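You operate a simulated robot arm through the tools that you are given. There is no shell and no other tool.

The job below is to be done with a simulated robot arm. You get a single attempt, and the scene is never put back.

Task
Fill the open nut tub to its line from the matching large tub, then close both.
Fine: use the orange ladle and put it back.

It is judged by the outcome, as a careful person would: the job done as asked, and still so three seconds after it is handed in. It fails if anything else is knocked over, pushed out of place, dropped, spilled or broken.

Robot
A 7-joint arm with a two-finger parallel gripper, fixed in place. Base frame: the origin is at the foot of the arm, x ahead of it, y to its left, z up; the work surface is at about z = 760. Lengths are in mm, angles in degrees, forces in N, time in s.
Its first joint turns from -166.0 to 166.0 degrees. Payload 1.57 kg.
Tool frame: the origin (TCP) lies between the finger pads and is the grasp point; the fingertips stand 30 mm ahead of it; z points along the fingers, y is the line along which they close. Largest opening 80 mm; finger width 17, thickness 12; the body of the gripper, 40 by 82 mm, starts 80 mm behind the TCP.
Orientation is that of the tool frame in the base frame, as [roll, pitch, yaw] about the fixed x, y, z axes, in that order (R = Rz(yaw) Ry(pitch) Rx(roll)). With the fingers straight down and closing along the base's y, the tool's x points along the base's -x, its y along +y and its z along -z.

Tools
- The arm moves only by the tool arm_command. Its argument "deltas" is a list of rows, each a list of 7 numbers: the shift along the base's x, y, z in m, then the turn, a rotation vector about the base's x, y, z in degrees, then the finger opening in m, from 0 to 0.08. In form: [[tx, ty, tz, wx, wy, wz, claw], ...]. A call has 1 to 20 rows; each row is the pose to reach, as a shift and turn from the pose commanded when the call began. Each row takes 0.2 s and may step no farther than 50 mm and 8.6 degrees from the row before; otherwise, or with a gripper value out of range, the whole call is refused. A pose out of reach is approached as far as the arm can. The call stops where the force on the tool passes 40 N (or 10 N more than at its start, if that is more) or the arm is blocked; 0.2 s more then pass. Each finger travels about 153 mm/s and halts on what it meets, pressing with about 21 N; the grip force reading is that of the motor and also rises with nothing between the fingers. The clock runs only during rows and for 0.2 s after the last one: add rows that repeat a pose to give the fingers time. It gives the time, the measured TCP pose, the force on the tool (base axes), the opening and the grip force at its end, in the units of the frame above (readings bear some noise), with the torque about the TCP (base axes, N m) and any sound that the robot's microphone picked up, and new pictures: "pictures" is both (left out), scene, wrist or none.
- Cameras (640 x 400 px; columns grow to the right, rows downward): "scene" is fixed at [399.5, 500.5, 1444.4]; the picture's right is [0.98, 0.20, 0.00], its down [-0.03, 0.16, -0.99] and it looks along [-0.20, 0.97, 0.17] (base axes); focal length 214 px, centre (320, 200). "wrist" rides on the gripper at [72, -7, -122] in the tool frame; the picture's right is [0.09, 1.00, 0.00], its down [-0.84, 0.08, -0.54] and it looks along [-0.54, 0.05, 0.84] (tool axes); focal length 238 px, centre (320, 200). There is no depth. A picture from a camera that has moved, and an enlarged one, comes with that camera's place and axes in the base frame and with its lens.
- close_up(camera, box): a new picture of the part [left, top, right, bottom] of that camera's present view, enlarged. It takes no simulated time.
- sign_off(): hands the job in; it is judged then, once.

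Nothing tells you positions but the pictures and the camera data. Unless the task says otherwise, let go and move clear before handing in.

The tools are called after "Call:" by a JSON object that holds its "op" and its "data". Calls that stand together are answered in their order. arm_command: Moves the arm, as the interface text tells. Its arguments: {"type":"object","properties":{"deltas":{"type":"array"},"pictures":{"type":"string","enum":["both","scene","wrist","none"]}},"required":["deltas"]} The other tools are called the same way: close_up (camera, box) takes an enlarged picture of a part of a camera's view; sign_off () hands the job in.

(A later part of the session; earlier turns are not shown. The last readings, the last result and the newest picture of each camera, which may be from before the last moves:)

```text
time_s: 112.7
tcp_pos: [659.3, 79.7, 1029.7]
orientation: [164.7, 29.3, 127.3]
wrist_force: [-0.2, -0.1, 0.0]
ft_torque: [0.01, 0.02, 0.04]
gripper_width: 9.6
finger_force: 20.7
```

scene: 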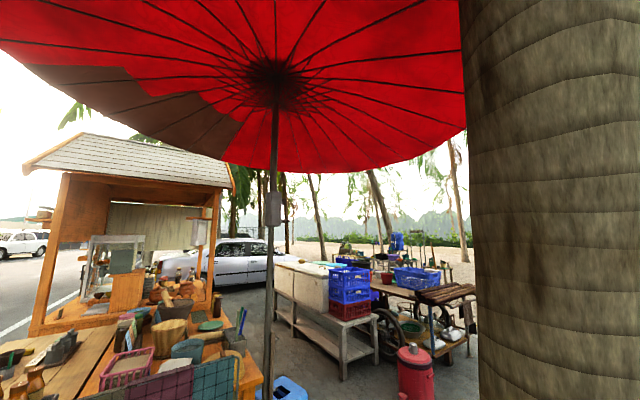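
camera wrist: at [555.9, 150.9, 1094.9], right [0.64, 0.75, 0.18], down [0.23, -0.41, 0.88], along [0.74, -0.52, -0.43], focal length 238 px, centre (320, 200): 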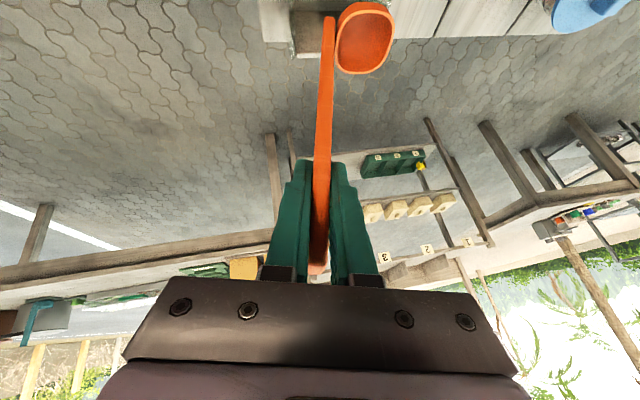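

Call:
{"op": "arm_command", "data": {"deltas": [[-0.0031, -0.001, -0.002, 0, 0, 0, 0.002], [-0.0031, -0.001, -0.012, 0, 0, 0, 0.002], [-0.0031, -0.001, -0.022, 0, 0, 0, 0.002], [-0.0031, -0.001, -0.032, 0, 0, 0, 0.002], [-0.0031, -0.001, -0.032, 0, 0, 0, 0.002]], "pictures": "wrist"}}

Call:
{"op": "close_up", "data": {"camera": "wrist", "box": [230, 0, 440, 160]}}

```text
time_s: 113.9
tcp_pos: [654.0, 78.7, 997.9]
orientation: [164.6, 29.3, 127.3]
wrist_force: [0.2, -0.2, 0.2]
ft_torque: [-0.04, 0.0, 0.03]
gripper_width: 9.7
finger_force: 20.9
camera wrist: at [551.6, 149.5, 1062.9], right [0.64, 0.75, 0.18], down [0.23, -0.41, 0.88], along [0.74, -0.52, -0.43], focal length 238 px, centre (320, 200)
```

wrist: 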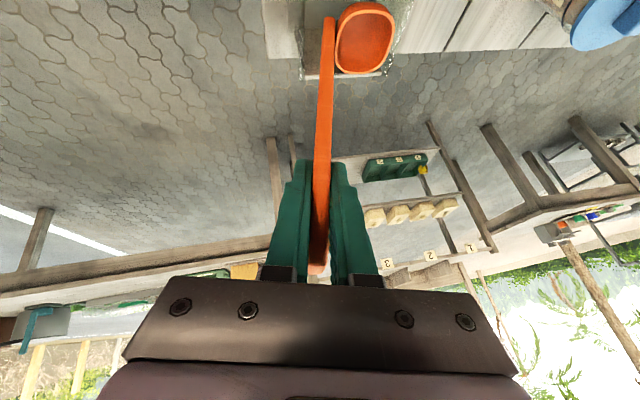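

```text
2.50 times, centred on (335, 80) of wrist
camera zoom: at [551.6, 149.5, 1062.9], right [0.64, 0.75, 0.18], down [0.23, -0.41, 0.88], along [0.74, -0.52, -0.43], focal length 596 px, centre (282, 500)
```

zoom: 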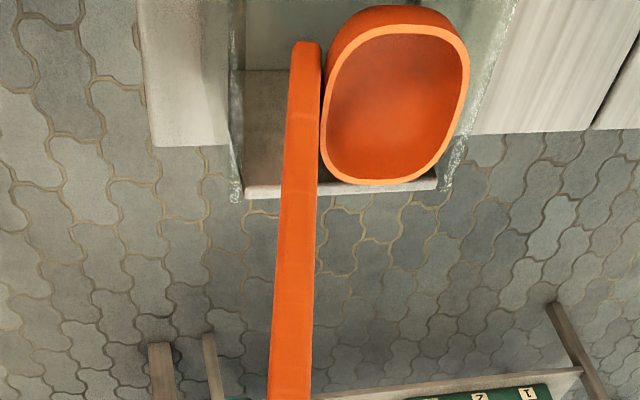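

Call:
{"op": "arm_command", "data": {"deltas": [[0.0015, -0.0005, -0.006, 0, 0, 0, 0.002], [0.0015, -0.0005, -0.014, 0, 0, 0, 0.002], [0.0015, -0.0005, -0.022, 0, 0, 0, 0.002], [0.0015, -0.0005, -0.03, 0, 0, 0, 0.002]], "pictures": "wrist"}}

Call:
{"op": "close_up", "data": {"camera": "wrist", "box": [230, 0, 440, 160]}}

```text
time_s: 114.9
tcp_pos: [656.8, 78.8, 967.0]
orientation: [164.6, 29.3, 127.3]
wrist_force: [-0.6, 1.0, -0.9]
ft_torque: [0.02, 0.03, -0.01]
gripper_width: 9.6
finger_force: 20.9
camera wrist: at [552.9, 149.7, 1033.0], right [0.64, 0.75, 0.19], down [0.23, -0.41, 0.88], along [0.74, -0.52, -0.43], focal length 238 px, centre (320, 200)
```

wrist: 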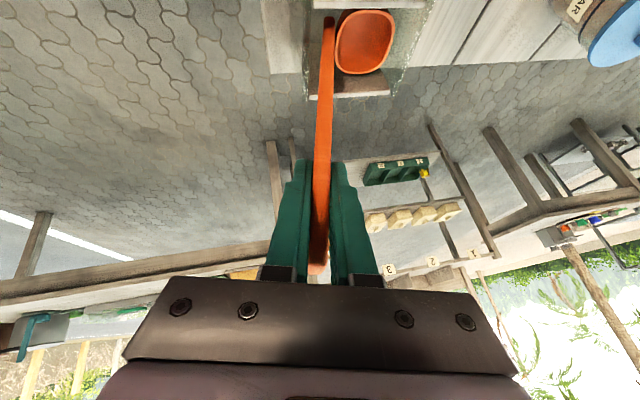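

```text
2.50 times, centred on (335, 80) of wrist
camera zoom: at [552.9, 149.7, 1033.0], right [0.64, 0.75, 0.19], down [0.23, -0.41, 0.88], along [0.74, -0.52, -0.43], focal length 596 px, centre (282, 500)
```

zoom: 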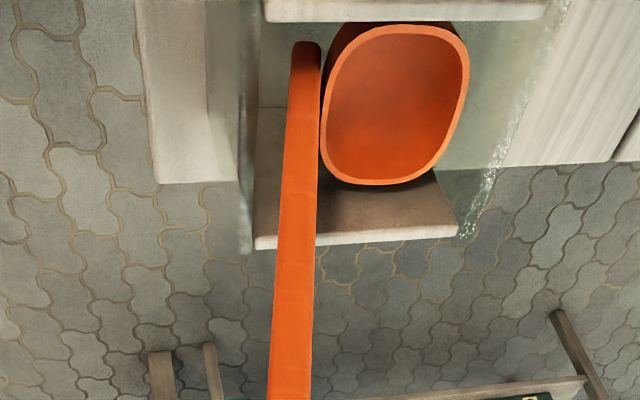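

The cup is inside the holder with clearance all round. I'll continue down to the floor of the holder.

Call:
{"op": "arm_command", "data": {"deltas": [[0, 0, -0.01, 0, 0, 0, 0.002], [0, 0, -0.02, 0, 0, 0, 0.002], [0, 0, -0.028, 0, 0, 0, 0.002], [0, 0, -0.033, 0, 0, 0, 0.002]], "pictures": "wrist"}}

Call:
{"op": "close_up", "data": {"camera": "wrist", "box": [230, 0, 440, 160]}}

```text
time_s: 115.9
tcp_pos: [654.6, 77.7, 935.5]
orientation: [164.7, 29.3, 127.3]
wrist_force: [0.4, 0.7, -1.6]
ft_torque: [-0.03, 0.04, -0.03]
gripper_width: 9.6
finger_force: 20.9
camera wrist: at [552.5, 148.5, 1000.9], right [0.64, 0.75, 0.18], down [0.23, -0.41, 0.88], along [0.74, -0.52, -0.43], focal length 238 px, centre (320, 200)
```

wrist: 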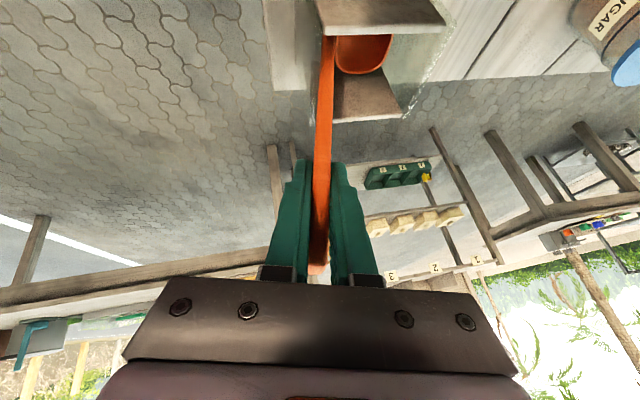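

```text
2.50 times, centred on (335, 80) of wrist
camera zoom: at [552.5, 148.5, 1000.9], right [0.64, 0.75, 0.18], down [0.23, -0.41, 0.88], along [0.74, -0.52, -0.43], focal length 596 px, centre (282, 500)
```

zoom: 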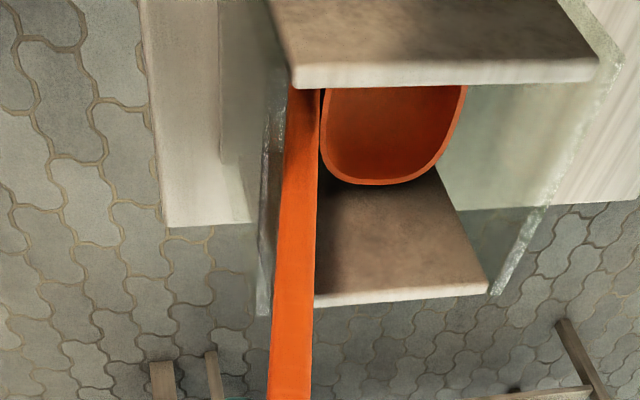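

Call:
{"op": "arm_command", "data": {"deltas": [[0, 0, -0.003, 0, 0, 0, 0.002], [0, 0, -0.006, 0, 0, 0, 0.002], [0, 0, -0.008, 0, 0, 0, 0.002]], "pictures": "none"}}

```text
time_s: 116.7
tcp_pos: [654.4, 78.4, 926.8]
orientation: [164.4, 29.3, 127.3]
wrist_force: [3.0, 3.5, 7.8]
ft_torque: [0.35, -0.38, 0.03]
gripper_width: 9.5
finger_force: 21.2
```

The ladle is seated, touching the floor of the holder. I'll ease off, open the fingers and back out along the approach direction.

Call:
{"op": "arm_command", "data": {"deltas": [[0, 0, 0.002, 0, 0, 0, 0.002], [0, 0, 0.002, 0, 0, 0, 0.02], [0, 0, 0.002, 0, 0, 0, 0.04], [0, 0, 0.002, 0, 0, 0, 0.05], [0, 0, 0.002, 0, 0, 0, 0.05]], "pictures": "wrist"}}

Call:
{"op": "close_up", "data": {"camera": "wrist", "box": [230, 0, 440, 280]}}

```text
time_s: 117.9
tcp_pos: [654.6, 76.7, 929.8]
orientation: [164.6, 29.3, 127.4]
wrist_force: [0.8, -0.2, -0.3]
ft_torque: [-0.02, -0.01, 0.02]
gripper_width: 49.9
finger_force: 0.1
camera wrist: at [552.1, 148.4, 994.8], right [0.64, 0.75, 0.18], down [0.23, -0.41, 0.88], along [0.74, -0.52, -0.43], focal length 238 px, centre (320, 200)
```

wrist: 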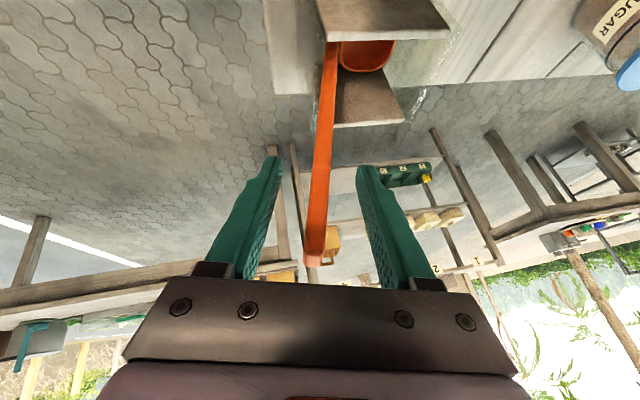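

```text
1.43 times, centred on (335, 140) of wrist
camera zoom: at [552.1, 148.4, 994.8], right [0.64, 0.75, 0.18], down [0.23, -0.41, 0.88], along [0.74, -0.52, -0.43], focal length 340 px, centre (299, 286)
```

zoom: 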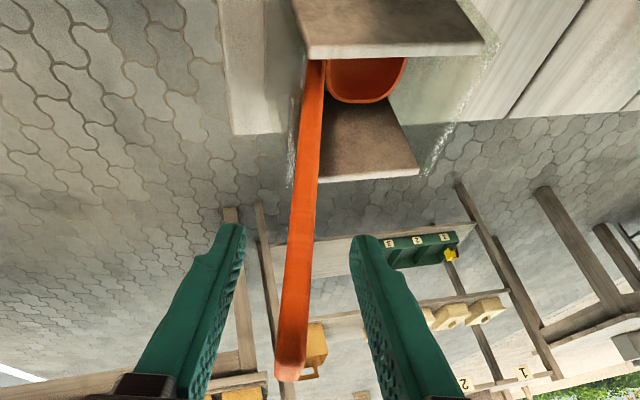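

The ladle stands in its holder, leaning as before. Backing out.

Call:
{"op": "arm_command", "data": {"deltas": [[-0.0124, 0.0053, 0.021, 0, 0, 0, 0.05], [-0.0249, 0.0105, 0.042, 0, 0, 0, 0.05], [-0.0373, 0.0158, 0.063, 0, 0, 0, 0.05], [-0.0497, 0.0211, 0.0842, 0, 0, 0, 0.05], [-0.0622, 0.0264, 0.105, 0, 0, 0, 0.05], [-0.0622, 0.0264, 0.13, 2.36, 6.09, 0.71, 0.05], [-0.0622, 0.03, 0.15, 4.72, 12.18, 1.41, 0.05], [-0.0622, 0.035, 0.17, 7.07, 18.26, 2.12, 0.05], [-0.0622, 0.04, 0.18, 9.43, 24.35, 2.82, 0.05], [-0.0622, 0.045, 0.185, 11.79, 30.44, 3.53, 0.05], [-0.0622, 0.045, 0.185, 11.79, 30.44, 3.53, 0.05]], "pictures": "wrist"}}

```text
time_s: 120.3
tcp_pos: [592.3, 123.5, 1113.4]
orientation: [-179.8, 0.1, 135.1]
wrist_force: [1.0, -1.1, -0.4]
ft_torque: [-0.02, -0.02, -0.01]
gripper_width: 50.1
finger_force: 0.1
camera wrist: at [536.9, 170.1, 1234.4], right [0.64, 0.77, 0.0], down [0.65, -0.53, 0.54], along [0.42, -0.35, -0.84], focal length 238 px, centre (320, 200)
```

wrist: 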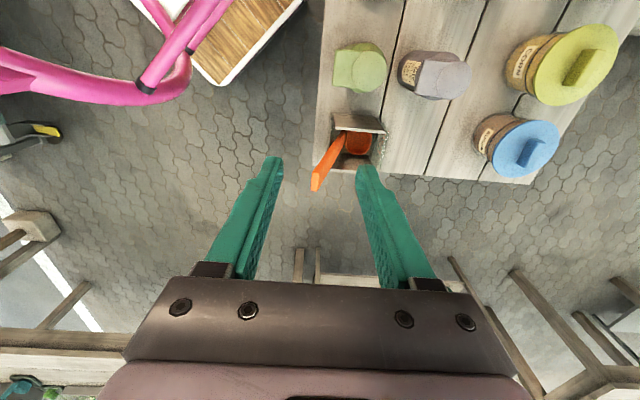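

The ladle is back in place. Next is the orange lid at about (505, 308), so I'll move above it.

Call:
{"op": "arm_command", "data": {"deltas": [[-0.018, 0.037, 0, 0, 0, 0, 0.05], [-0.035, 0.074, 0, 0, 0, 0, 0.05], [-0.053, 0.111, -0.02, 0, 0, 0, 0.05], [-0.07, 0.148, -0.05, 0, 0, 0, 0.05], [-0.087, 0.1845, -0.08, 0, 0, 0, 0.05], [-0.087, 0.1845, -0.12, 0, 0, 0, 0.05], [-0.087, 0.1845, -0.12, 0, 0, 0, 0.05]], "pictures": "wrist"}}

Call:
{"op": "close_up", "data": {"camera": "wrist", "box": [250, 80, 390, 220]}}

```text
refused: row 4 steps farther than a row can; nothing moved
```

```text
2.86 times, centred on (320, 150) of wrist
camera zoom: at [536.9, 170.1, 1234.4], right [0.64, 0.77, 0.0], down [0.65, -0.53, 0.54], along [0.42, -0.35, -0.84], focal length 681 px, centre (320, 343)
```

zoom: 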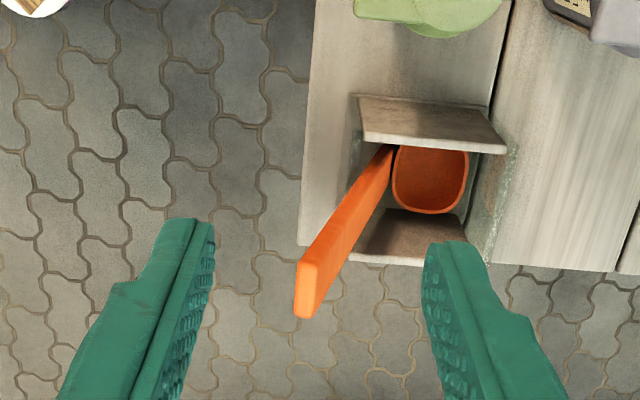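

Call:
{"op": "arm_command", "data": {"deltas": [[-0.018, 0.037, 0, 0, 0, 0, 0.05], [-0.035, 0.074, 0, 0, 0, 0, 0.05], [-0.053, 0.111, -0.015, 0, 0, 0, 0.05], [-0.07, 0.148, -0.035, 0, 0, 0, 0.05], [-0.087, 0.1845, -0.055, 0, 0, 0, 0.05], [-0.087, 0.1845, -0.09, 0, 0, 0, 0.05], [-0.087, 0.1845, -0.12, 0, 0, 0, 0.05], [-0.087, 0.1845, -0.12, 0, 0, 0, 0.05]], "pictures": "wrist"}}

Call:
{"op": "close_up", "data": {"camera": "wrist", "box": [250, 80, 390, 220]}}

```text
time_s: 122.1
tcp_pos: [506.4, 307.3, 995.2]
orientation: [-179.8, 0.2, 135.2]
wrist_force: [-0.6, -0.2, 1.2]
ft_torque: [-0.01, -0.02, 0.0]
gripper_width: 50.3
finger_force: 0.1
camera wrist: at [450.5, 353.5, 1117.3], right [0.64, 0.77, 0.0], down [0.65, -0.53, 0.54], along [0.42, -0.35, -0.84], focal length 238 px, centre (320, 200)
```

wrist: 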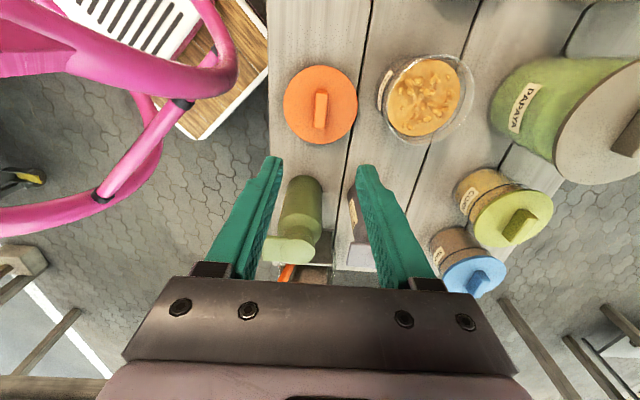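

```text
2.86 times, centred on (320, 150) of wrist
camera zoom: at [450.5, 353.5, 1117.3], right [0.64, 0.77, 0.0], down [0.65, -0.53, 0.54], along [0.42, -0.35, -0.84], focal length 681 px, centre (320, 343)
```

zoom: 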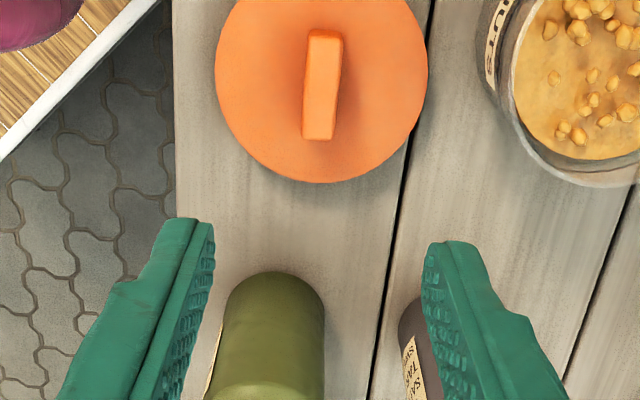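

The orange lid's bar is centred at (505, 309) and runs at about −43.5°. I'll go down to just above it.

Call:
{"op": "arm_command", "data": {"deltas": [[-0.001, 0.0015, -0.045, 0, 0, 0.7, 0.05], [-0.001, 0.0015, -0.09, 0, 0, 1.3, 0.05], [-0.001, 0.0015, -0.13, 0, 0, 1.3, 0.05], [-0.001, 0.0015, -0.16, 0, 0, 1.3, 0.05], [-0.001, 0.0015, -0.178, 0, 0, 1.3, 0.05], [-0.001, 0.0015, -0.178, 0, 0, 1.3, 0.05]], "pictures": "wrist"}}

Call:
{"op": "close_up", "data": {"camera": "wrist", "box": [240, 100, 400, 240]}}

```text
time_s: 123.5
tcp_pos: [504.6, 310.7, 815.7]
orientation: [-179.9, 0.2, 136.2]
wrist_force: [-0.8, 0.6, 1.2]
ft_torque: [0.01, 0.05, 0.01]
gripper_width: 50.2
finger_force: 0.1
camera wrist: at [448.5, 355.7, 937.4], right [0.62, 0.78, 0.0], down [0.66, -0.52, 0.54], along [0.43, -0.34, -0.84], focal length 238 px, centre (320, 200)
```

wrist: 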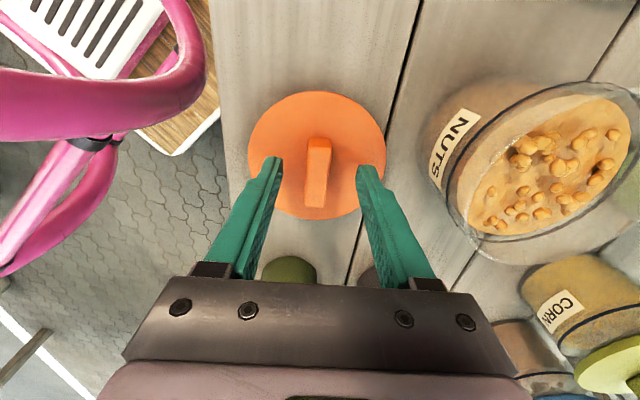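

```text
2.86 times, centred on (320, 170) of wrist
camera zoom: at [448.5, 355.7, 937.4], right [0.62, 0.78, 0.0], down [0.66, -0.52, 0.54], along [0.43, -0.34, -0.84], focal length 681 px, centre (320, 286)
```

zoom: 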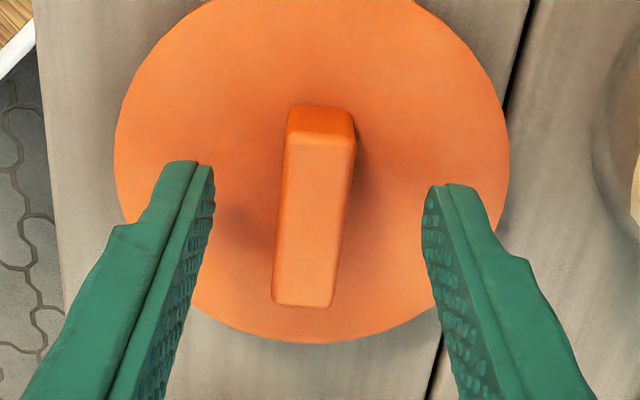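

Call:
{"op": "arm_command", "data": {"deltas": [[0, 0, -0.004, 0, 0, 0, 0.05], [0, 0, -0.007, 0, 0, 0, 0.05], [0, 0, -0.01, 0, 0, 0, 0.05]], "pictures": "none"}}

```text
time_s: 124.3
tcp_pos: [505.0, 309.7, 806.1]
orientation: [-180.0, 0.3, 136.3]
wrist_force: [-2.9, -3.1, 18.1]
ft_torque: [-0.13, 0.13, -0.01]
gripper_width: 49.9
finger_force: 0.1
```

Touching the lid top at TCP z ≈ 806. I'll ease up 3 mm and close on the bar.

Call:
{"op": "arm_command", "data": {"deltas": [[0, 0, 0.003, 0, 0, 0, 0.05], [0, 0, 0.003, 0, 0, 0, 0.025], [0, 0, 0.003, 0, 0, 0, 0.01], [0, 0, 0.003, 0, 0, 0, 0.005], [0, 0, 0.003, 0, 0, 0, 0.005]], "pictures": "wrist"}}

Call:
{"op": "close_up", "data": {"camera": "wrist", "box": [220, 70, 420, 240]}}

```text
time_s: 125.5
tcp_pos: [506.0, 309.7, 809.1]
orientation: [-179.8, 0.2, 136.3]
wrist_force: [0.2, 0.1, 0.7]
ft_torque: [0.01, 0.0, 0.0]
gripper_width: 15.0
finger_force: 21.1
camera wrist: at [449.3, 353.9, 930.1], right [0.62, 0.78, 0.0], down [0.66, -0.52, 0.54], along [0.43, -0.34, -0.84], focal length 238 px, centre (320, 200)
```

wrist: 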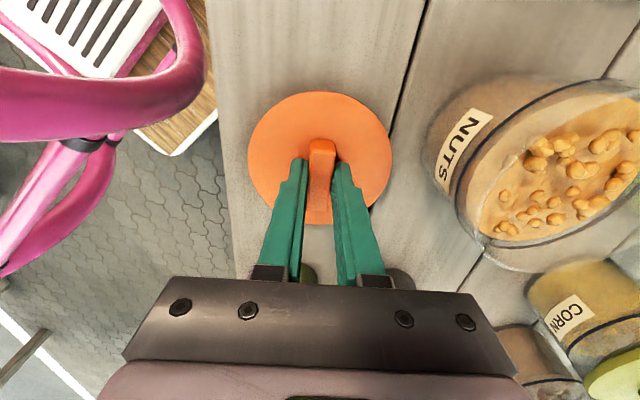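

```text
2.35 times, centred on (320, 155) of wrist
camera zoom: at [449.3, 353.9, 930.1], right [0.62, 0.78, 0.0], down [0.66, -0.52, 0.54], along [0.43, -0.34, -0.84], focal length 561 px, centre (320, 306)
```

zoom: 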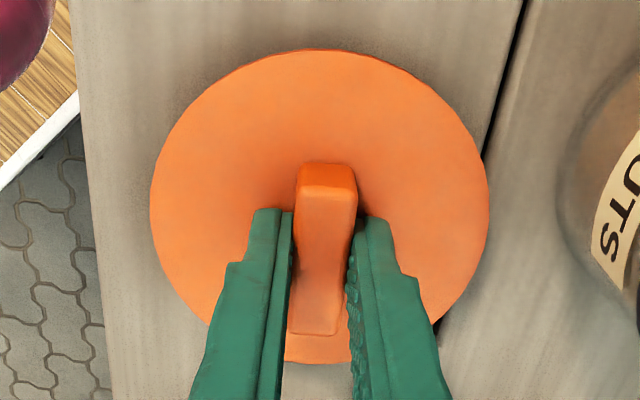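

The orange lid is gripped at its centre. I'll lift it and carry it above the small tub, whose refined centre is about (568, 412).

Call:
{"op": "arm_command", "data": {"deltas": [[0, 0, 0.02, 0, 0, 0, 0.005], [0, 0, 0.06, 0, 0, 0, 0.005], [0, 0, 0.1, 0, 0, 0, 0.005], [0.02, 0.034, 0.115, 0, 0, 0, 0.005], [0.042, 0.068, 0.115, 0, 0, 0, 0.005], [0.0625, 0.102, 0.115, 0, 0, 0, 0.005], [0.0625, 0.102, 0.1, 0, 0, 0, 0.005], [0.0625, 0.102, 0.1, 0, 0, 0, 0.005]], "pictures": "wrist"}}

Call:
{"op": "close_up", "data": {"camera": "wrist", "box": [220, 60, 420, 240]}}

```text
time_s: 127.3
tcp_pos: [565.4, 412.5, 907.5]
orientation: [-180.0, 0.2, 136.3]
wrist_force: [-0.4, 0.3, 0.5]
ft_torque: [0.02, 0.0, -0.01]
gripper_width: 15.1
finger_force: 21.3
camera wrist: at [509.1, 457.3, 1029.7], right [0.62, 0.78, 0.0], down [0.66, -0.52, 0.54], along [0.43, -0.34, -0.84], focal length 238 px, centre (320, 200)
```

wrist: 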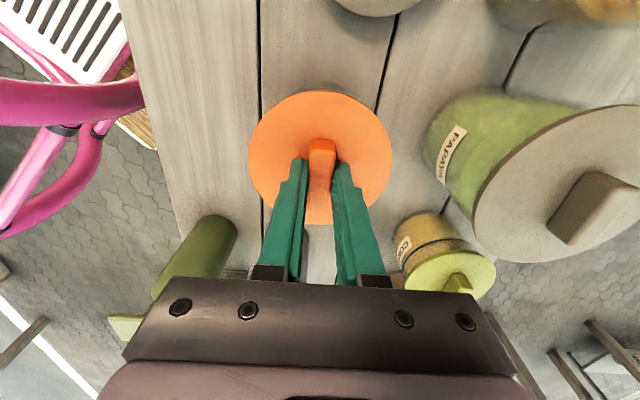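

```text
2.22 times, centred on (320, 150) of wrist
camera zoom: at [509.1, 457.3, 1029.7], right [0.62, 0.78, 0.0], down [0.66, -0.52, 0.54], along [0.43, -0.34, -0.84], focal length 530 px, centre (320, 311)
```

zoom: 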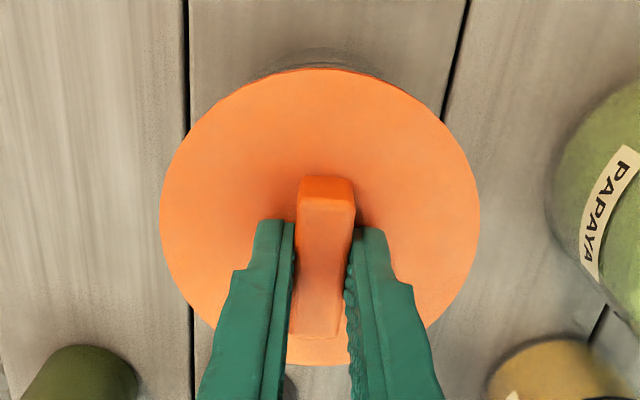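

Call:
{"op": "arm_command", "data": {"deltas": [[0.003, -0.001, -0.008, 0, 0, 0, 0.005], [0.003, -0.001, -0.016, 0, 0, 0, 0.005], [0.003, -0.001, -0.022, 0, 0, 0, 0.005], [0.003, -0.001, -0.022, 0, 0, 0, 0.005]], "pictures": "wrist"}}

Call:
{"op": "close_up", "data": {"camera": "wrist", "box": [220, 60, 420, 240]}}

```text
time_s: 128.3
tcp_pos: [569.7, 410.5, 886.1]
orientation: [-179.9, 0.2, 136.3]
wrist_force: [0.2, -0.3, -0.3]
ft_torque: [0.02, -0.02, -0.03]
gripper_width: 14.8
finger_force: 21.4
camera wrist: at [513.3, 454.7, 1008.3], right [0.62, 0.78, 0.0], down [0.66, -0.52, 0.54], along [0.43, -0.34, -0.84], focal length 238 px, centre (320, 200)
```

wrist: 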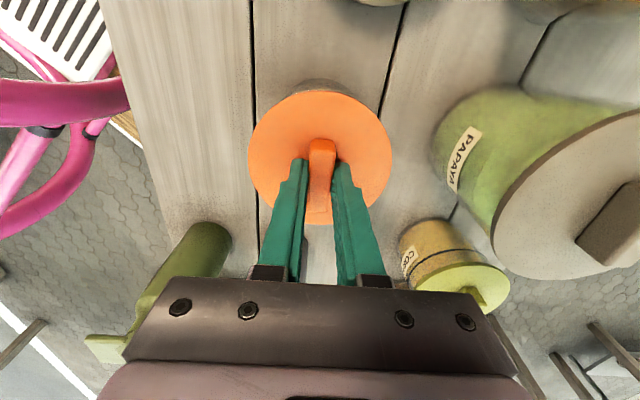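

```text
2.22 times, centred on (320, 150) of wrist
camera zoom: at [513.3, 454.7, 1008.3], right [0.62, 0.78, 0.0], down [0.66, -0.52, 0.54], along [0.43, -0.34, -0.84], focal length 530 px, centre (320, 311)
```

zoom: 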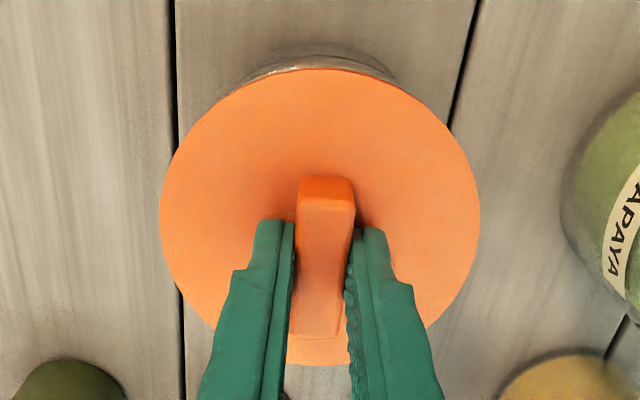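

Alignment is within about 1.5 mm. I'll trim it and press the lid down in small steps.

Call:
{"op": "arm_command", "data": {"deltas": [[-0.0012, 0.001, -0.004, 0, 0, 0, 0.005], [-0.0012, 0.001, -0.007, 0, 0, 0, 0.005], [-0.0012, 0.001, -0.01, 0, 0, 0, 0.005]], "pictures": "wrist"}}

```text
time_s: 129.1
tcp_pos: [569.0, 411.1, 879.4]
orientation: [179.9, 0.2, 136.3]
wrist_force: [-5.9, -7.5, 37.9]
ft_torque: [-0.22, 0.17, 0.01]
gripper_width: 15.2
finger_force: 20.6
camera wrist: at [512.6, 455.3, 1001.4], right [0.62, 0.78, 0.0], down [0.66, -0.52, 0.54], along [0.43, -0.34, -0.84], focal length 238 px, centre (320, 200)
```

wrist: 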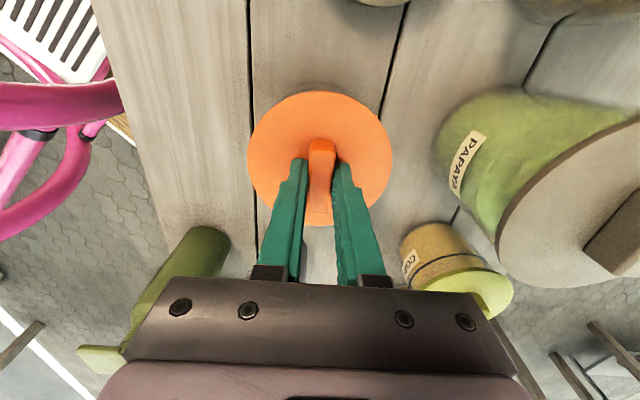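

Call:
{"op": "close_up", "data": {"camera": "wrist", "box": [220, 60, 420, 240]}}

Call:
{"op": "close_up", "data": {"camera": "wrist", "box": [380, 60, 640, 310]}}

```text
2.22 times, centred on (320, 150) of wrist
camera zoom: at [512.6, 455.3, 1001.4], right [0.62, 0.78, 0.0], down [0.66, -0.52, 0.54], along [0.43, -0.34, -0.84], focal length 530 px, centre (320, 311)
```

zoom: 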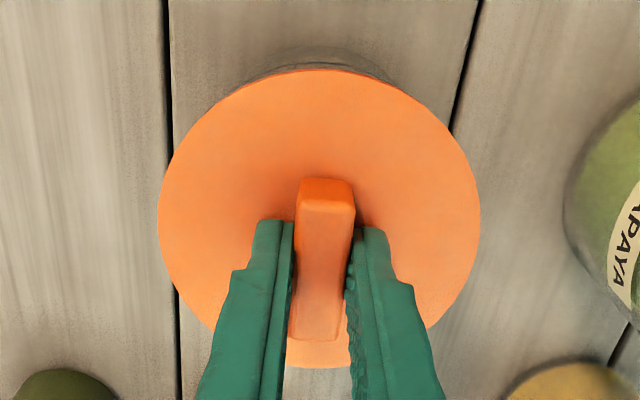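

```text
1.60 times, centred on (510, 185) of wrist
camera zoom: at [512.6, 455.3, 1001.4], right [0.62, 0.78, 0.0], down [0.66, -0.52, 0.54], along [0.43, -0.34, -0.84], focal length 381 px, centre (16, 224)
```

zoom: 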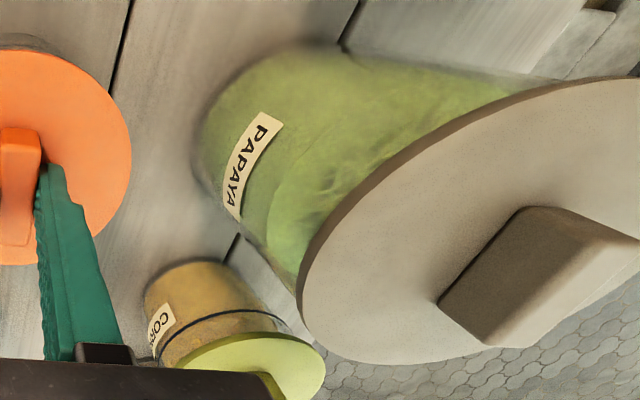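

The lid bottom is resting evenly on the rim with no snap yet. I'll press slightly harder.

Call:
{"op": "arm_command", "data": {"deltas": [[0, 0, -0.001, 0, 0, 0, 0.005], [0, 0, -0.002, 0, 0, 0, 0.005]], "pictures": "none"}}

```text
time_s: 129.5
tcp_pos: [570.1, 411.2, 879.2]
orientation: [179.9, 0.2, 136.3]
wrist_force: [-6.1, -7.5, 17.4]
ft_torque: [-0.24, 0.13, -0.03]
gripper_width: 15.0
finger_force: 21.2
stopped in row 2: the force on the tool passed its limit at 52 N (the readings are from after the stop); the commanded pose is now the measured one
```

No snap at 52 N, although the contact looks even and centred. I'll release the lid where it rests on the rim and look at how it sits from the side.

Call:
{"op": "arm_command", "data": {"deltas": [[0, 0, 0.0015, 0, 0, 0, 0.005], [0, 0, 0.002, 0, 0, 0, 0.02], [0, 0, 0.002, 0, 0, 0, 0.04], [0, 0, 0.002, 0, 0, 0, 0.04], [0, 0, 0.02, 0, 0, 0, 0.04], [0, 0, 0.05, 0, 0, 0, 0.04]], "pictures": "wrist"}}

Call:
{"op": "close_up", "data": {"camera": "wrist", "box": [230, 60, 420, 240]}}

```text
time_s: 130.9
tcp_pos: [573.7, 413.5, 928.4]
orientation: [180.0, 0.2, 136.3]
wrist_force: [0.3, 0.2, 0.1]
ft_torque: [-0.01, 0.0, 0.03]
gripper_width: 40.1
finger_force: 0.1
heard: snap
camera wrist: at [516.6, 457.7, 1050.4], right [0.62, 0.78, 0.0], down [0.66, -0.52, 0.54], along [0.43, -0.34, -0.84], focal length 238 px, centre (320, 200)
```

wrist: 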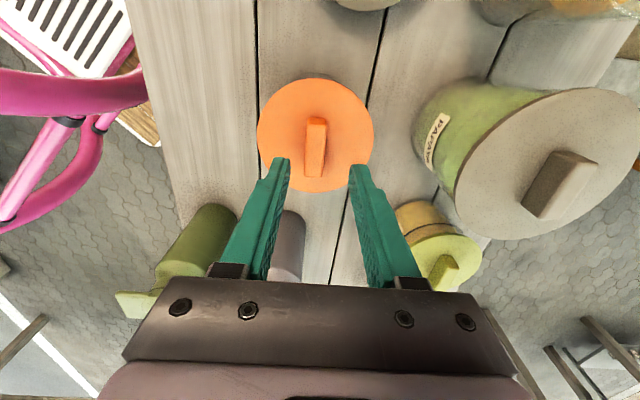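

```text
2.22 times, centred on (325, 150) of wrist
camera zoom: at [516.6, 457.7, 1050.4], right [0.62, 0.78, 0.0], down [0.66, -0.52, 0.54], along [0.43, -0.34, -0.84], focal length 530 px, centre (309, 311)
```

zoom: 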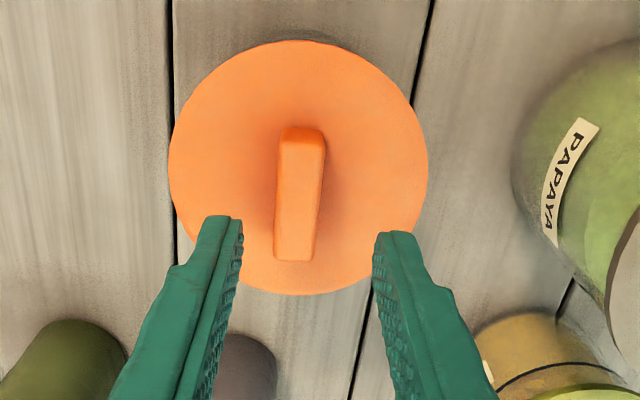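

A snap was heard on release, so the orange lid is on. Now for the large lid lying near (474, 535): I'll move above it.

Call:
{"op": "arm_command", "data": {"deltas": [[-0.005, 0.006, 0.02, 0, 0, 3, 0.05], [-0.018, 0.022, 0.04, 0, 0, 9, 0.05], [-0.035, 0.043, 0.04, 0, 0, 16, 0.05], [-0.052, 0.064, 0.04, 0, 0, 23, 0.05], [-0.069, 0.085, 0.04, 0, 0, 30, 0.05], [-0.086, 0.105, 0.04, 0, 0, 37, 0.05], [-0.099, 0.121, 0.04, 0, 0, 42, 0.05], [-0.099, 0.121, 0.04, 0, 0, 42, 0.05]], "pictures": "wrist"}}

Call:
{"op": "close_up", "data": {"camera": "wrist", "box": [230, 60, 410, 240]}}

Call:
{"op": "close_up", "data": {"camera": "wrist", "box": [60, 60, 260, 260]}}

```text
time_s: 132.7
tcp_pos: [471.3, 530.3, 968.4]
orientation: [179.8, 0.1, 178.5]
wrist_force: [0.5, 1.3, 0.5]
ft_torque: [-0.01, 0.01, 0.02]
gripper_width: 50.1
finger_force: 0.0
camera wrist: at [399.1, 525.7, 1089.8], right [-0.06, 1.0, 0.0], down [0.84, 0.05, 0.54], along [0.54, 0.04, -0.84], focal length 238 px, centre (320, 200)
```

wrist: 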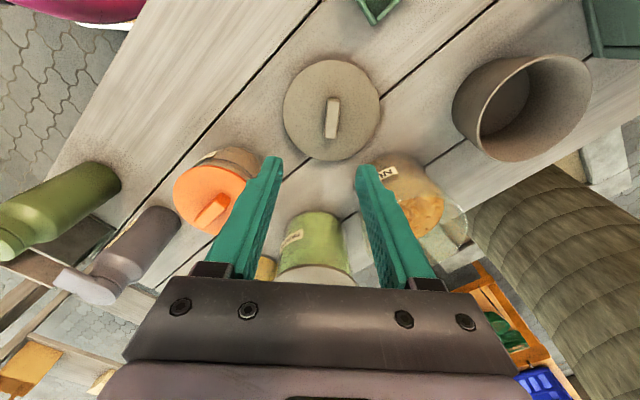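

```text
2.22 times, centred on (320, 150) of wrist
camera zoom: at [399.1, 525.7, 1089.8], right [-0.06, 1.0, 0.0], down [0.84, 0.05, 0.54], along [0.54, 0.04, -0.84], focal length 530 px, centre (320, 311)
```

zoom: 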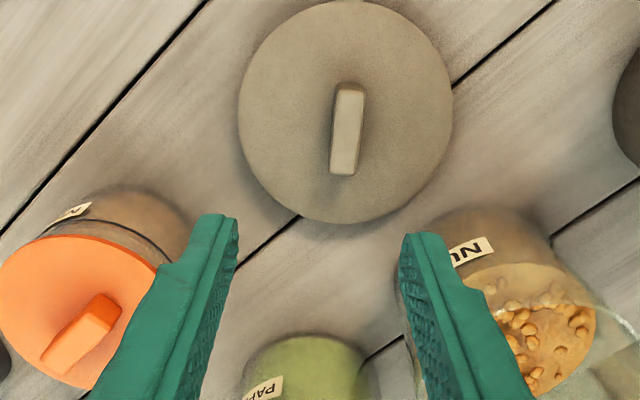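

```text
2.00 times, centred on (160, 160) of wrist
camera zoom: at [399.1, 525.7, 1089.8], right [-0.06, 1.0, 0.0], down [0.84, 0.05, 0.54], along [0.54, 0.04, -0.84], focal length 477 px, centre (640, 280)
```

zoom: 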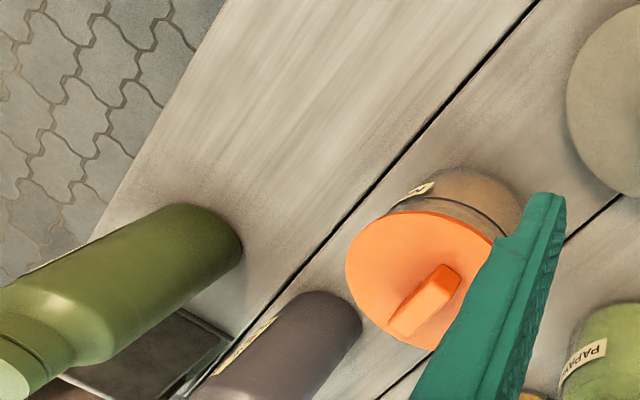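

The orange lid sits properly on the small tub. The large lid's bar is at about (473, 545), pointing along x. I'll go down onto it.

Call:
{"op": "arm_command", "data": {"deltas": [[0.0017, 0.0147, -0.03, 0, 0, 2, 0.05], [0.0017, 0.0147, -0.07, 0, 0, 2, 0.05], [0.0017, 0.0147, -0.105, 0, 0, 2, 0.05], [0.0017, 0.0147, -0.135, 0, 0, 2, 0.05], [0.0017, 0.0147, -0.152, 0, 0, 2, 0.05], [0.0017, 0.0147, -0.152, 0, 0, 2, 0.05]], "pictures": "wrist"}}

Call:
{"op": "close_up", "data": {"camera": "wrist", "box": [220, 60, 420, 240]}}

```text
time_s: 134.1
tcp_pos: [473.6, 546.1, 816.7]
orientation: [179.9, 0.2, -179.6]
wrist_force: [-0.2, 0.7, -0.2]
ft_torque: [-0.01, 0.01, 0.0]
gripper_width: 50.1
finger_force: 0.1
camera wrist: at [401.5, 538.0, 937.4], right [-0.1, 1.0, 0.0], down [0.83, 0.08, 0.54], along [0.54, 0.05, -0.84], focal length 238 px, centre (320, 200)
```

wrist: 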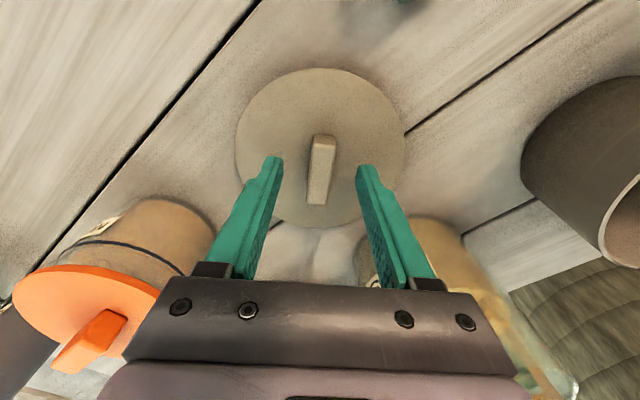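

```text
2.22 times, centred on (320, 150) of wrist
camera zoom: at [401.5, 538.0, 937.4], right [-0.1, 1.0, 0.0], down [0.83, 0.08, 0.54], along [0.54, 0.05, -0.84], focal length 530 px, centre (320, 311)
```

zoom: 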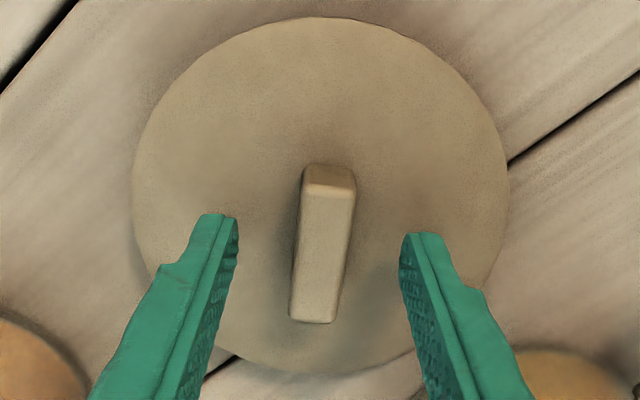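

Call:
{"op": "arm_command", "data": {"deltas": [[0, 0, -0.004, 0, 0, 0, 0.05], [0, 0, -0.007, 0, 0, 0, 0.05], [0, 0, -0.009, 0, 0, 0, 0.05]], "pictures": "none"}}

```text
time_s: 134.9
tcp_pos: [473.9, 546.0, 807.6]
orientation: [179.9, 0.2, -179.7]
wrist_force: [0.1, 0.2, 0.6]
ft_torque: [-0.02, 0.0, 0.0]
gripper_width: 49.9
finger_force: 0.0
```

Call:
{"op": "arm_command", "data": {"deltas": [[0, 0, 0, 0, 0, 0, 0.025], [0, 0, 0, 0, 0, 0, 0.01], [0, 0, 0, 0, 0, 0, 0.005], [0, 0, 0, 0, 0, 0, 0.005]], "pictures": "wrist"}}

Call:
{"op": "close_up", "data": {"camera": "wrist", "box": [220, 60, 420, 240]}}

```text
time_s: 135.9
tcp_pos: [473.1, 548.3, 807.3]
orientation: [179.9, 0.2, -179.7]
wrist_force: [0.1, -0.3, -0.5]
ft_torque: [-0.03, 0.0, -0.02]
gripper_width: 15.0
finger_force: 21.2
camera wrist: at [401.2, 539.2, 929.2], right [-0.1, 1.0, 0.0], down [0.83, 0.08, 0.54], along [0.54, 0.05, -0.84], focal length 238 px, centre (320, 200)
```

wrist: 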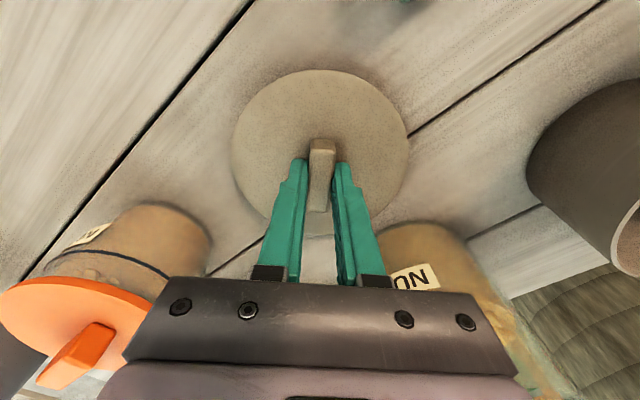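

```text
2.22 times, centred on (320, 150) of wrist
camera zoom: at [401.2, 539.2, 929.2], right [-0.1, 1.0, 0.0], down [0.83, 0.08, 0.54], along [0.54, 0.05, -0.84], focal length 530 px, centre (320, 311)
```

zoom: 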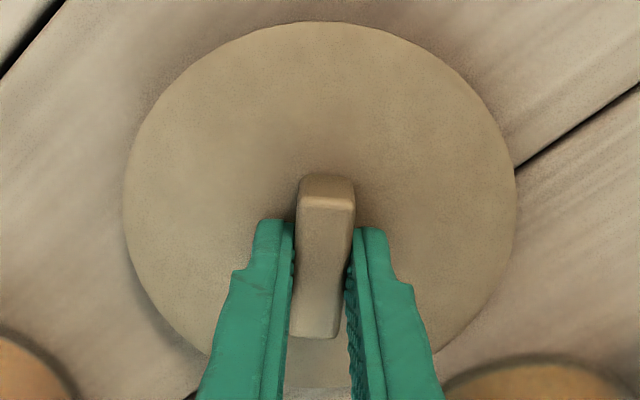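

The lid is gripped at its centre. I'll lift it, carry it level at z ≈ 945 to stay well within reach, and stop above the large tub.

Call:
{"op": "arm_command", "data": {"deltas": [[0, 0, 0.02, 0, 0, 0, 0.005], [0, 0, 0.06, 0, 0, 0, 0.005], [0, 0, 0.1, 0, 0, 0, 0.005], [0, 0, 0.137, 0, 0, 0, 0.005], [0.02, 0.019, 0.137, 0, 0, 0, 0.005], [0.042, 0.04, 0.137, 0, 0, 0, 0.005], [0.064, 0.061, 0.137, 0, 0, 0, 0.005], [0.084, 0.08, 0.137, 0, 0, 0, 0.005], [0.097, 0.092, 0.137, 0, 0, 0, 0.005], [0.1037, 0.0984, 0.137, 0, 0, 0, 0.005], [0.1037, 0.0984, 0.137, 0, 0, 0, 0.005]], "pictures": "wrist"}}

Call:
{"op": "close_up", "data": {"camera": "wrist", "box": [220, 40, 420, 240]}}

```text
time_s: 138.3
tcp_pos: [575.5, 643.6, 944.2]
orientation: [180.0, 0.3, -179.7]
wrist_force: [-0.3, 0.2, -1.0]
ft_torque: [0.02, 0.02, -0.01]
gripper_width: 15.0
finger_force: 21.3
camera wrist: at [504.8, 636.6, 1065.6], right [-0.1, 1.0, 0.0], down [0.83, 0.08, 0.54], along [0.54, 0.05, -0.84], focal length 238 px, centre (320, 200)
```

wrist: 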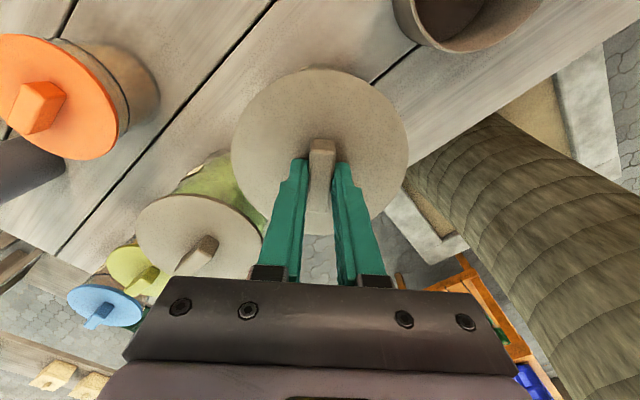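

```text
2.00 times, centred on (320, 140) of wrist
camera zoom: at [504.8, 636.6, 1065.6], right [-0.1, 1.0, 0.0], down [0.83, 0.08, 0.54], along [0.54, 0.05, -0.84], focal length 477 px, centre (320, 320)
```

zoom: 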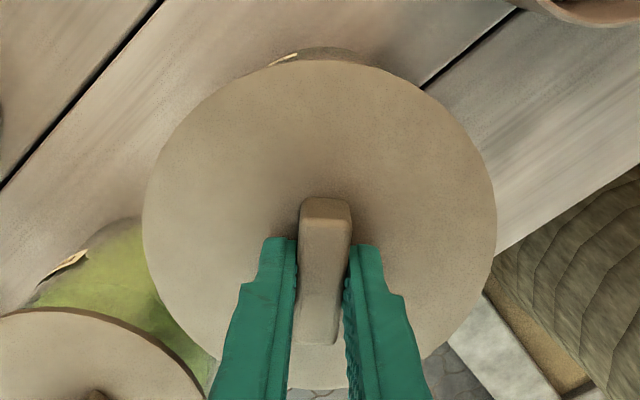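

Call:
{"op": "arm_command", "data": {"deltas": [[0.0013, 0.0031, -0.004, 0, 0, 0, 0.005], [0.0013, 0.0031, -0.009, 0, 0, 0, 0.005], [0.0013, 0.0031, -0.013, 0, 0, 0, 0.005], [0.0013, 0.0031, -0.013, 0, 0, 0, 0.005]], "pictures": "wrist"}}

Call:
{"op": "close_up", "data": {"camera": "wrist", "box": [220, 40, 420, 240]}}

```text
time_s: 139.3
tcp_pos: [577.8, 647.2, 931.2]
orientation: [179.9, 0.2, -179.7]
wrist_force: [0.6, -0.5, 0.6]
ft_torque: [-0.01, -0.02, 0.0]
gripper_width: 14.9
finger_force: 21.0
camera wrist: at [506.0, 639.3, 1053.3], right [-0.1, 1.0, 0.0], down [0.83, 0.08, 0.54], along [0.54, 0.05, -0.84], focal length 238 px, centre (320, 200)
```

wrist: 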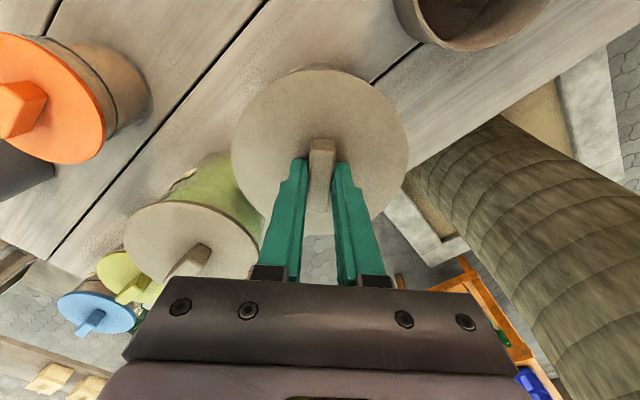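

```text
2.00 times, centred on (320, 140) of wrist
camera zoom: at [506.0, 639.3, 1053.3], right [-0.1, 1.0, 0.0], down [0.83, 0.08, 0.54], along [0.54, 0.05, -0.84], focal length 477 px, centre (320, 320)
```

zoom: 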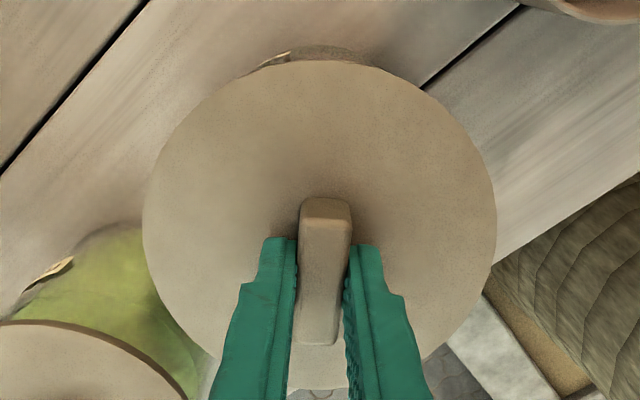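

Laterally aligned. I'll press down gently until contact.

Call:
{"op": "arm_command", "data": {"deltas": [[-0.0005, 0, -0.003, 0, 0, 0, 0.005], [-0.0005, 0, -0.006, 0, 0, 0, 0.005], [-0.0005, 0, -0.008, 0, 0, 0, 0.005]], "pictures": "none"}}

```text
time_s: 140.1
tcp_pos: [576.4, 648.8, 922.7]
orientation: [179.9, 0.2, -179.7]
wrist_force: [-0.2, -0.3, -0.2]
ft_torque: [-0.01, -0.01, 0.03]
gripper_width: 15.1
finger_force: 20.9
```

Call:
{"op": "arm_command", "data": {"deltas": [[0, 0, -0.002, 0, 0, 0, 0.005], [0, 0, -0.004, 0, 0, 0, 0.005]], "pictures": "none"}}

```text
time_s: 140.7
tcp_pos: [575.8, 647.7, 922.2]
orientation: [179.7, 0.3, -179.7]
wrist_force: [0.0, -1.7, 13.6]
ft_torque: [-0.14, 0.03, 0.01]
gripper_width: 15.0
finger_force: 21.0
```

Contact with 14 N. I'll press a bit more, then release as with the small lid.

Call:
{"op": "arm_command", "data": {"deltas": [[0, 0, -0.001, 0, 0, 0, 0.005], [0, 0, -0.002, 0, 0, 0, 0.005], [0, 0, -0.002, 0, 0, 0, 0.005]], "pictures": "none"}}

```text
time_s: 141.6
tcp_pos: [576.4, 649.7, 923.4]
orientation: [179.6, 0.5, -179.7]
wrist_force: [0.2, -0.3, 6.4]
ft_torque: [-0.26, 0.2, 0.07]
gripper_width: 15.0
finger_force: 21.2
stopped in row 3: the force on the tool passed its limit at 41 N (the readings are from after the stop); the commanded pose is now the measured one
```

Call:
{"op": "arm_command", "data": {"deltas": [[0, 0, 0, 0, 0, 0, 0.02], [0, 0, 0, 0, 0, 0, 0.04], [0, 0, 0, 0, 0, 0, 0.05], [0, 0, 0, 0, 0, 0, 0.05]], "pictures": "wrist"}}

Call:
{"op": "close_up", "data": {"camera": "wrist", "box": [220, 40, 420, 240]}}

```text
time_s: 142.6
tcp_pos: [575.3, 650.0, 923.3]
orientation: [179.5, 0.4, -179.7]
wrist_force: [-0.5, 9.4, 15.4]
ft_torque: [0.14, 0.09, -0.01]
gripper_width: 44.5
finger_force: 0.0
camera wrist: at [503.2, 641.1, 1044.4], right [-0.1, 1.0, 0.01], down [0.83, 0.08, 0.55], along [0.55, 0.06, -0.84], focal length 238 px, centre (320, 200)
```

wrist: 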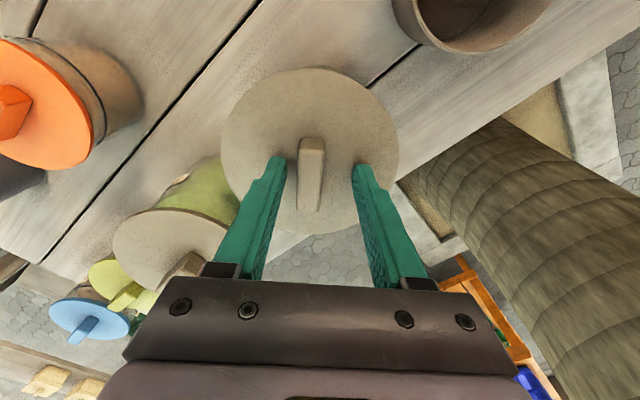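

```text
2.00 times, centred on (320, 140) of wrist
camera zoom: at [503.2, 641.1, 1044.4], right [-0.1, 1.0, 0.01], down [0.83, 0.08, 0.55], along [0.55, 0.06, -0.84], focal length 477 px, centre (320, 320)
```

zoom: 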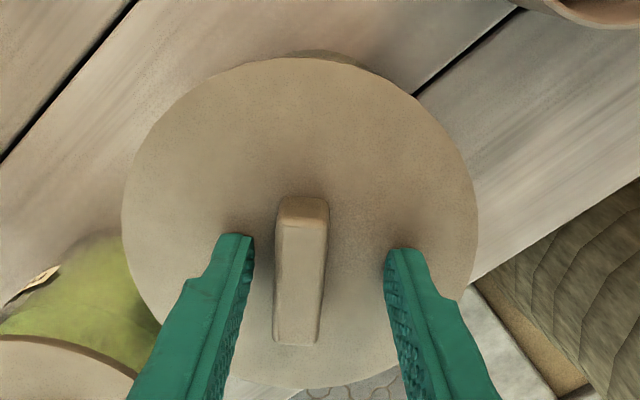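

The fingertips are still pressing on the lid and have dragged it a little sideways. I'll lift off a few millimetres and look.

Call:
{"op": "arm_command", "data": {"deltas": [[0, 0, 0.003, 0, 0, 0, 0.05], [0, 0, 0.006, 0, 0, 0, 0.05], [0, 0, 0.006, 0, 0, 0, 0.05]], "pictures": "wrist"}}

Call:
{"op": "close_up", "data": {"camera": "wrist", "box": [220, 40, 420, 240]}}

```text
time_s: 143.4
tcp_pos: [575.9, 648.6, 927.0]
orientation: [179.7, 0.4, -179.6]
wrist_force: [-0.5, 0.1, -0.1]
ft_torque: [0.03, 0.03, 0.03]
gripper_width: 50.2
finger_force: 0.1
heard: snap
camera wrist: at [504.3, 640.6, 1048.3], right [-0.1, 1.0, 0.0], down [0.83, 0.08, 0.55], along [0.55, 0.06, -0.84], focal length 238 px, centre (320, 200)
```

wrist: 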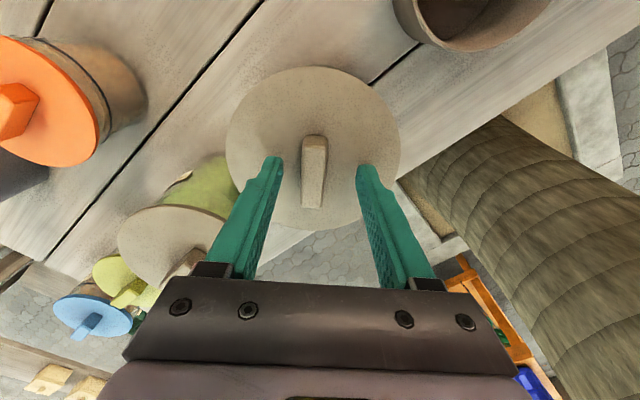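

```text
2.00 times, centred on (320, 140) of wrist
camera zoom: at [504.3, 640.6, 1048.3], right [-0.1, 1.0, 0.0], down [0.83, 0.08, 0.55], along [0.55, 0.06, -0.84], focal length 477 px, centre (320, 320)
```

zoom: 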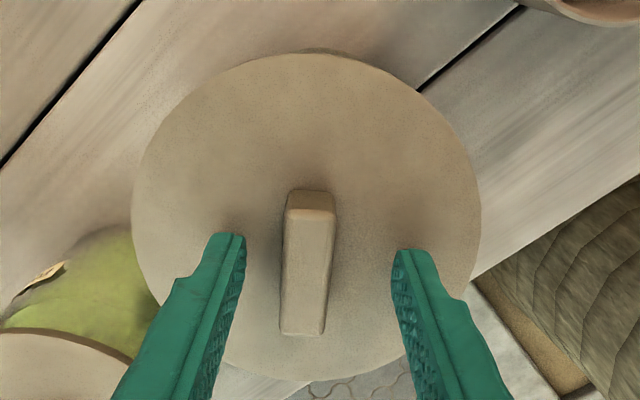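

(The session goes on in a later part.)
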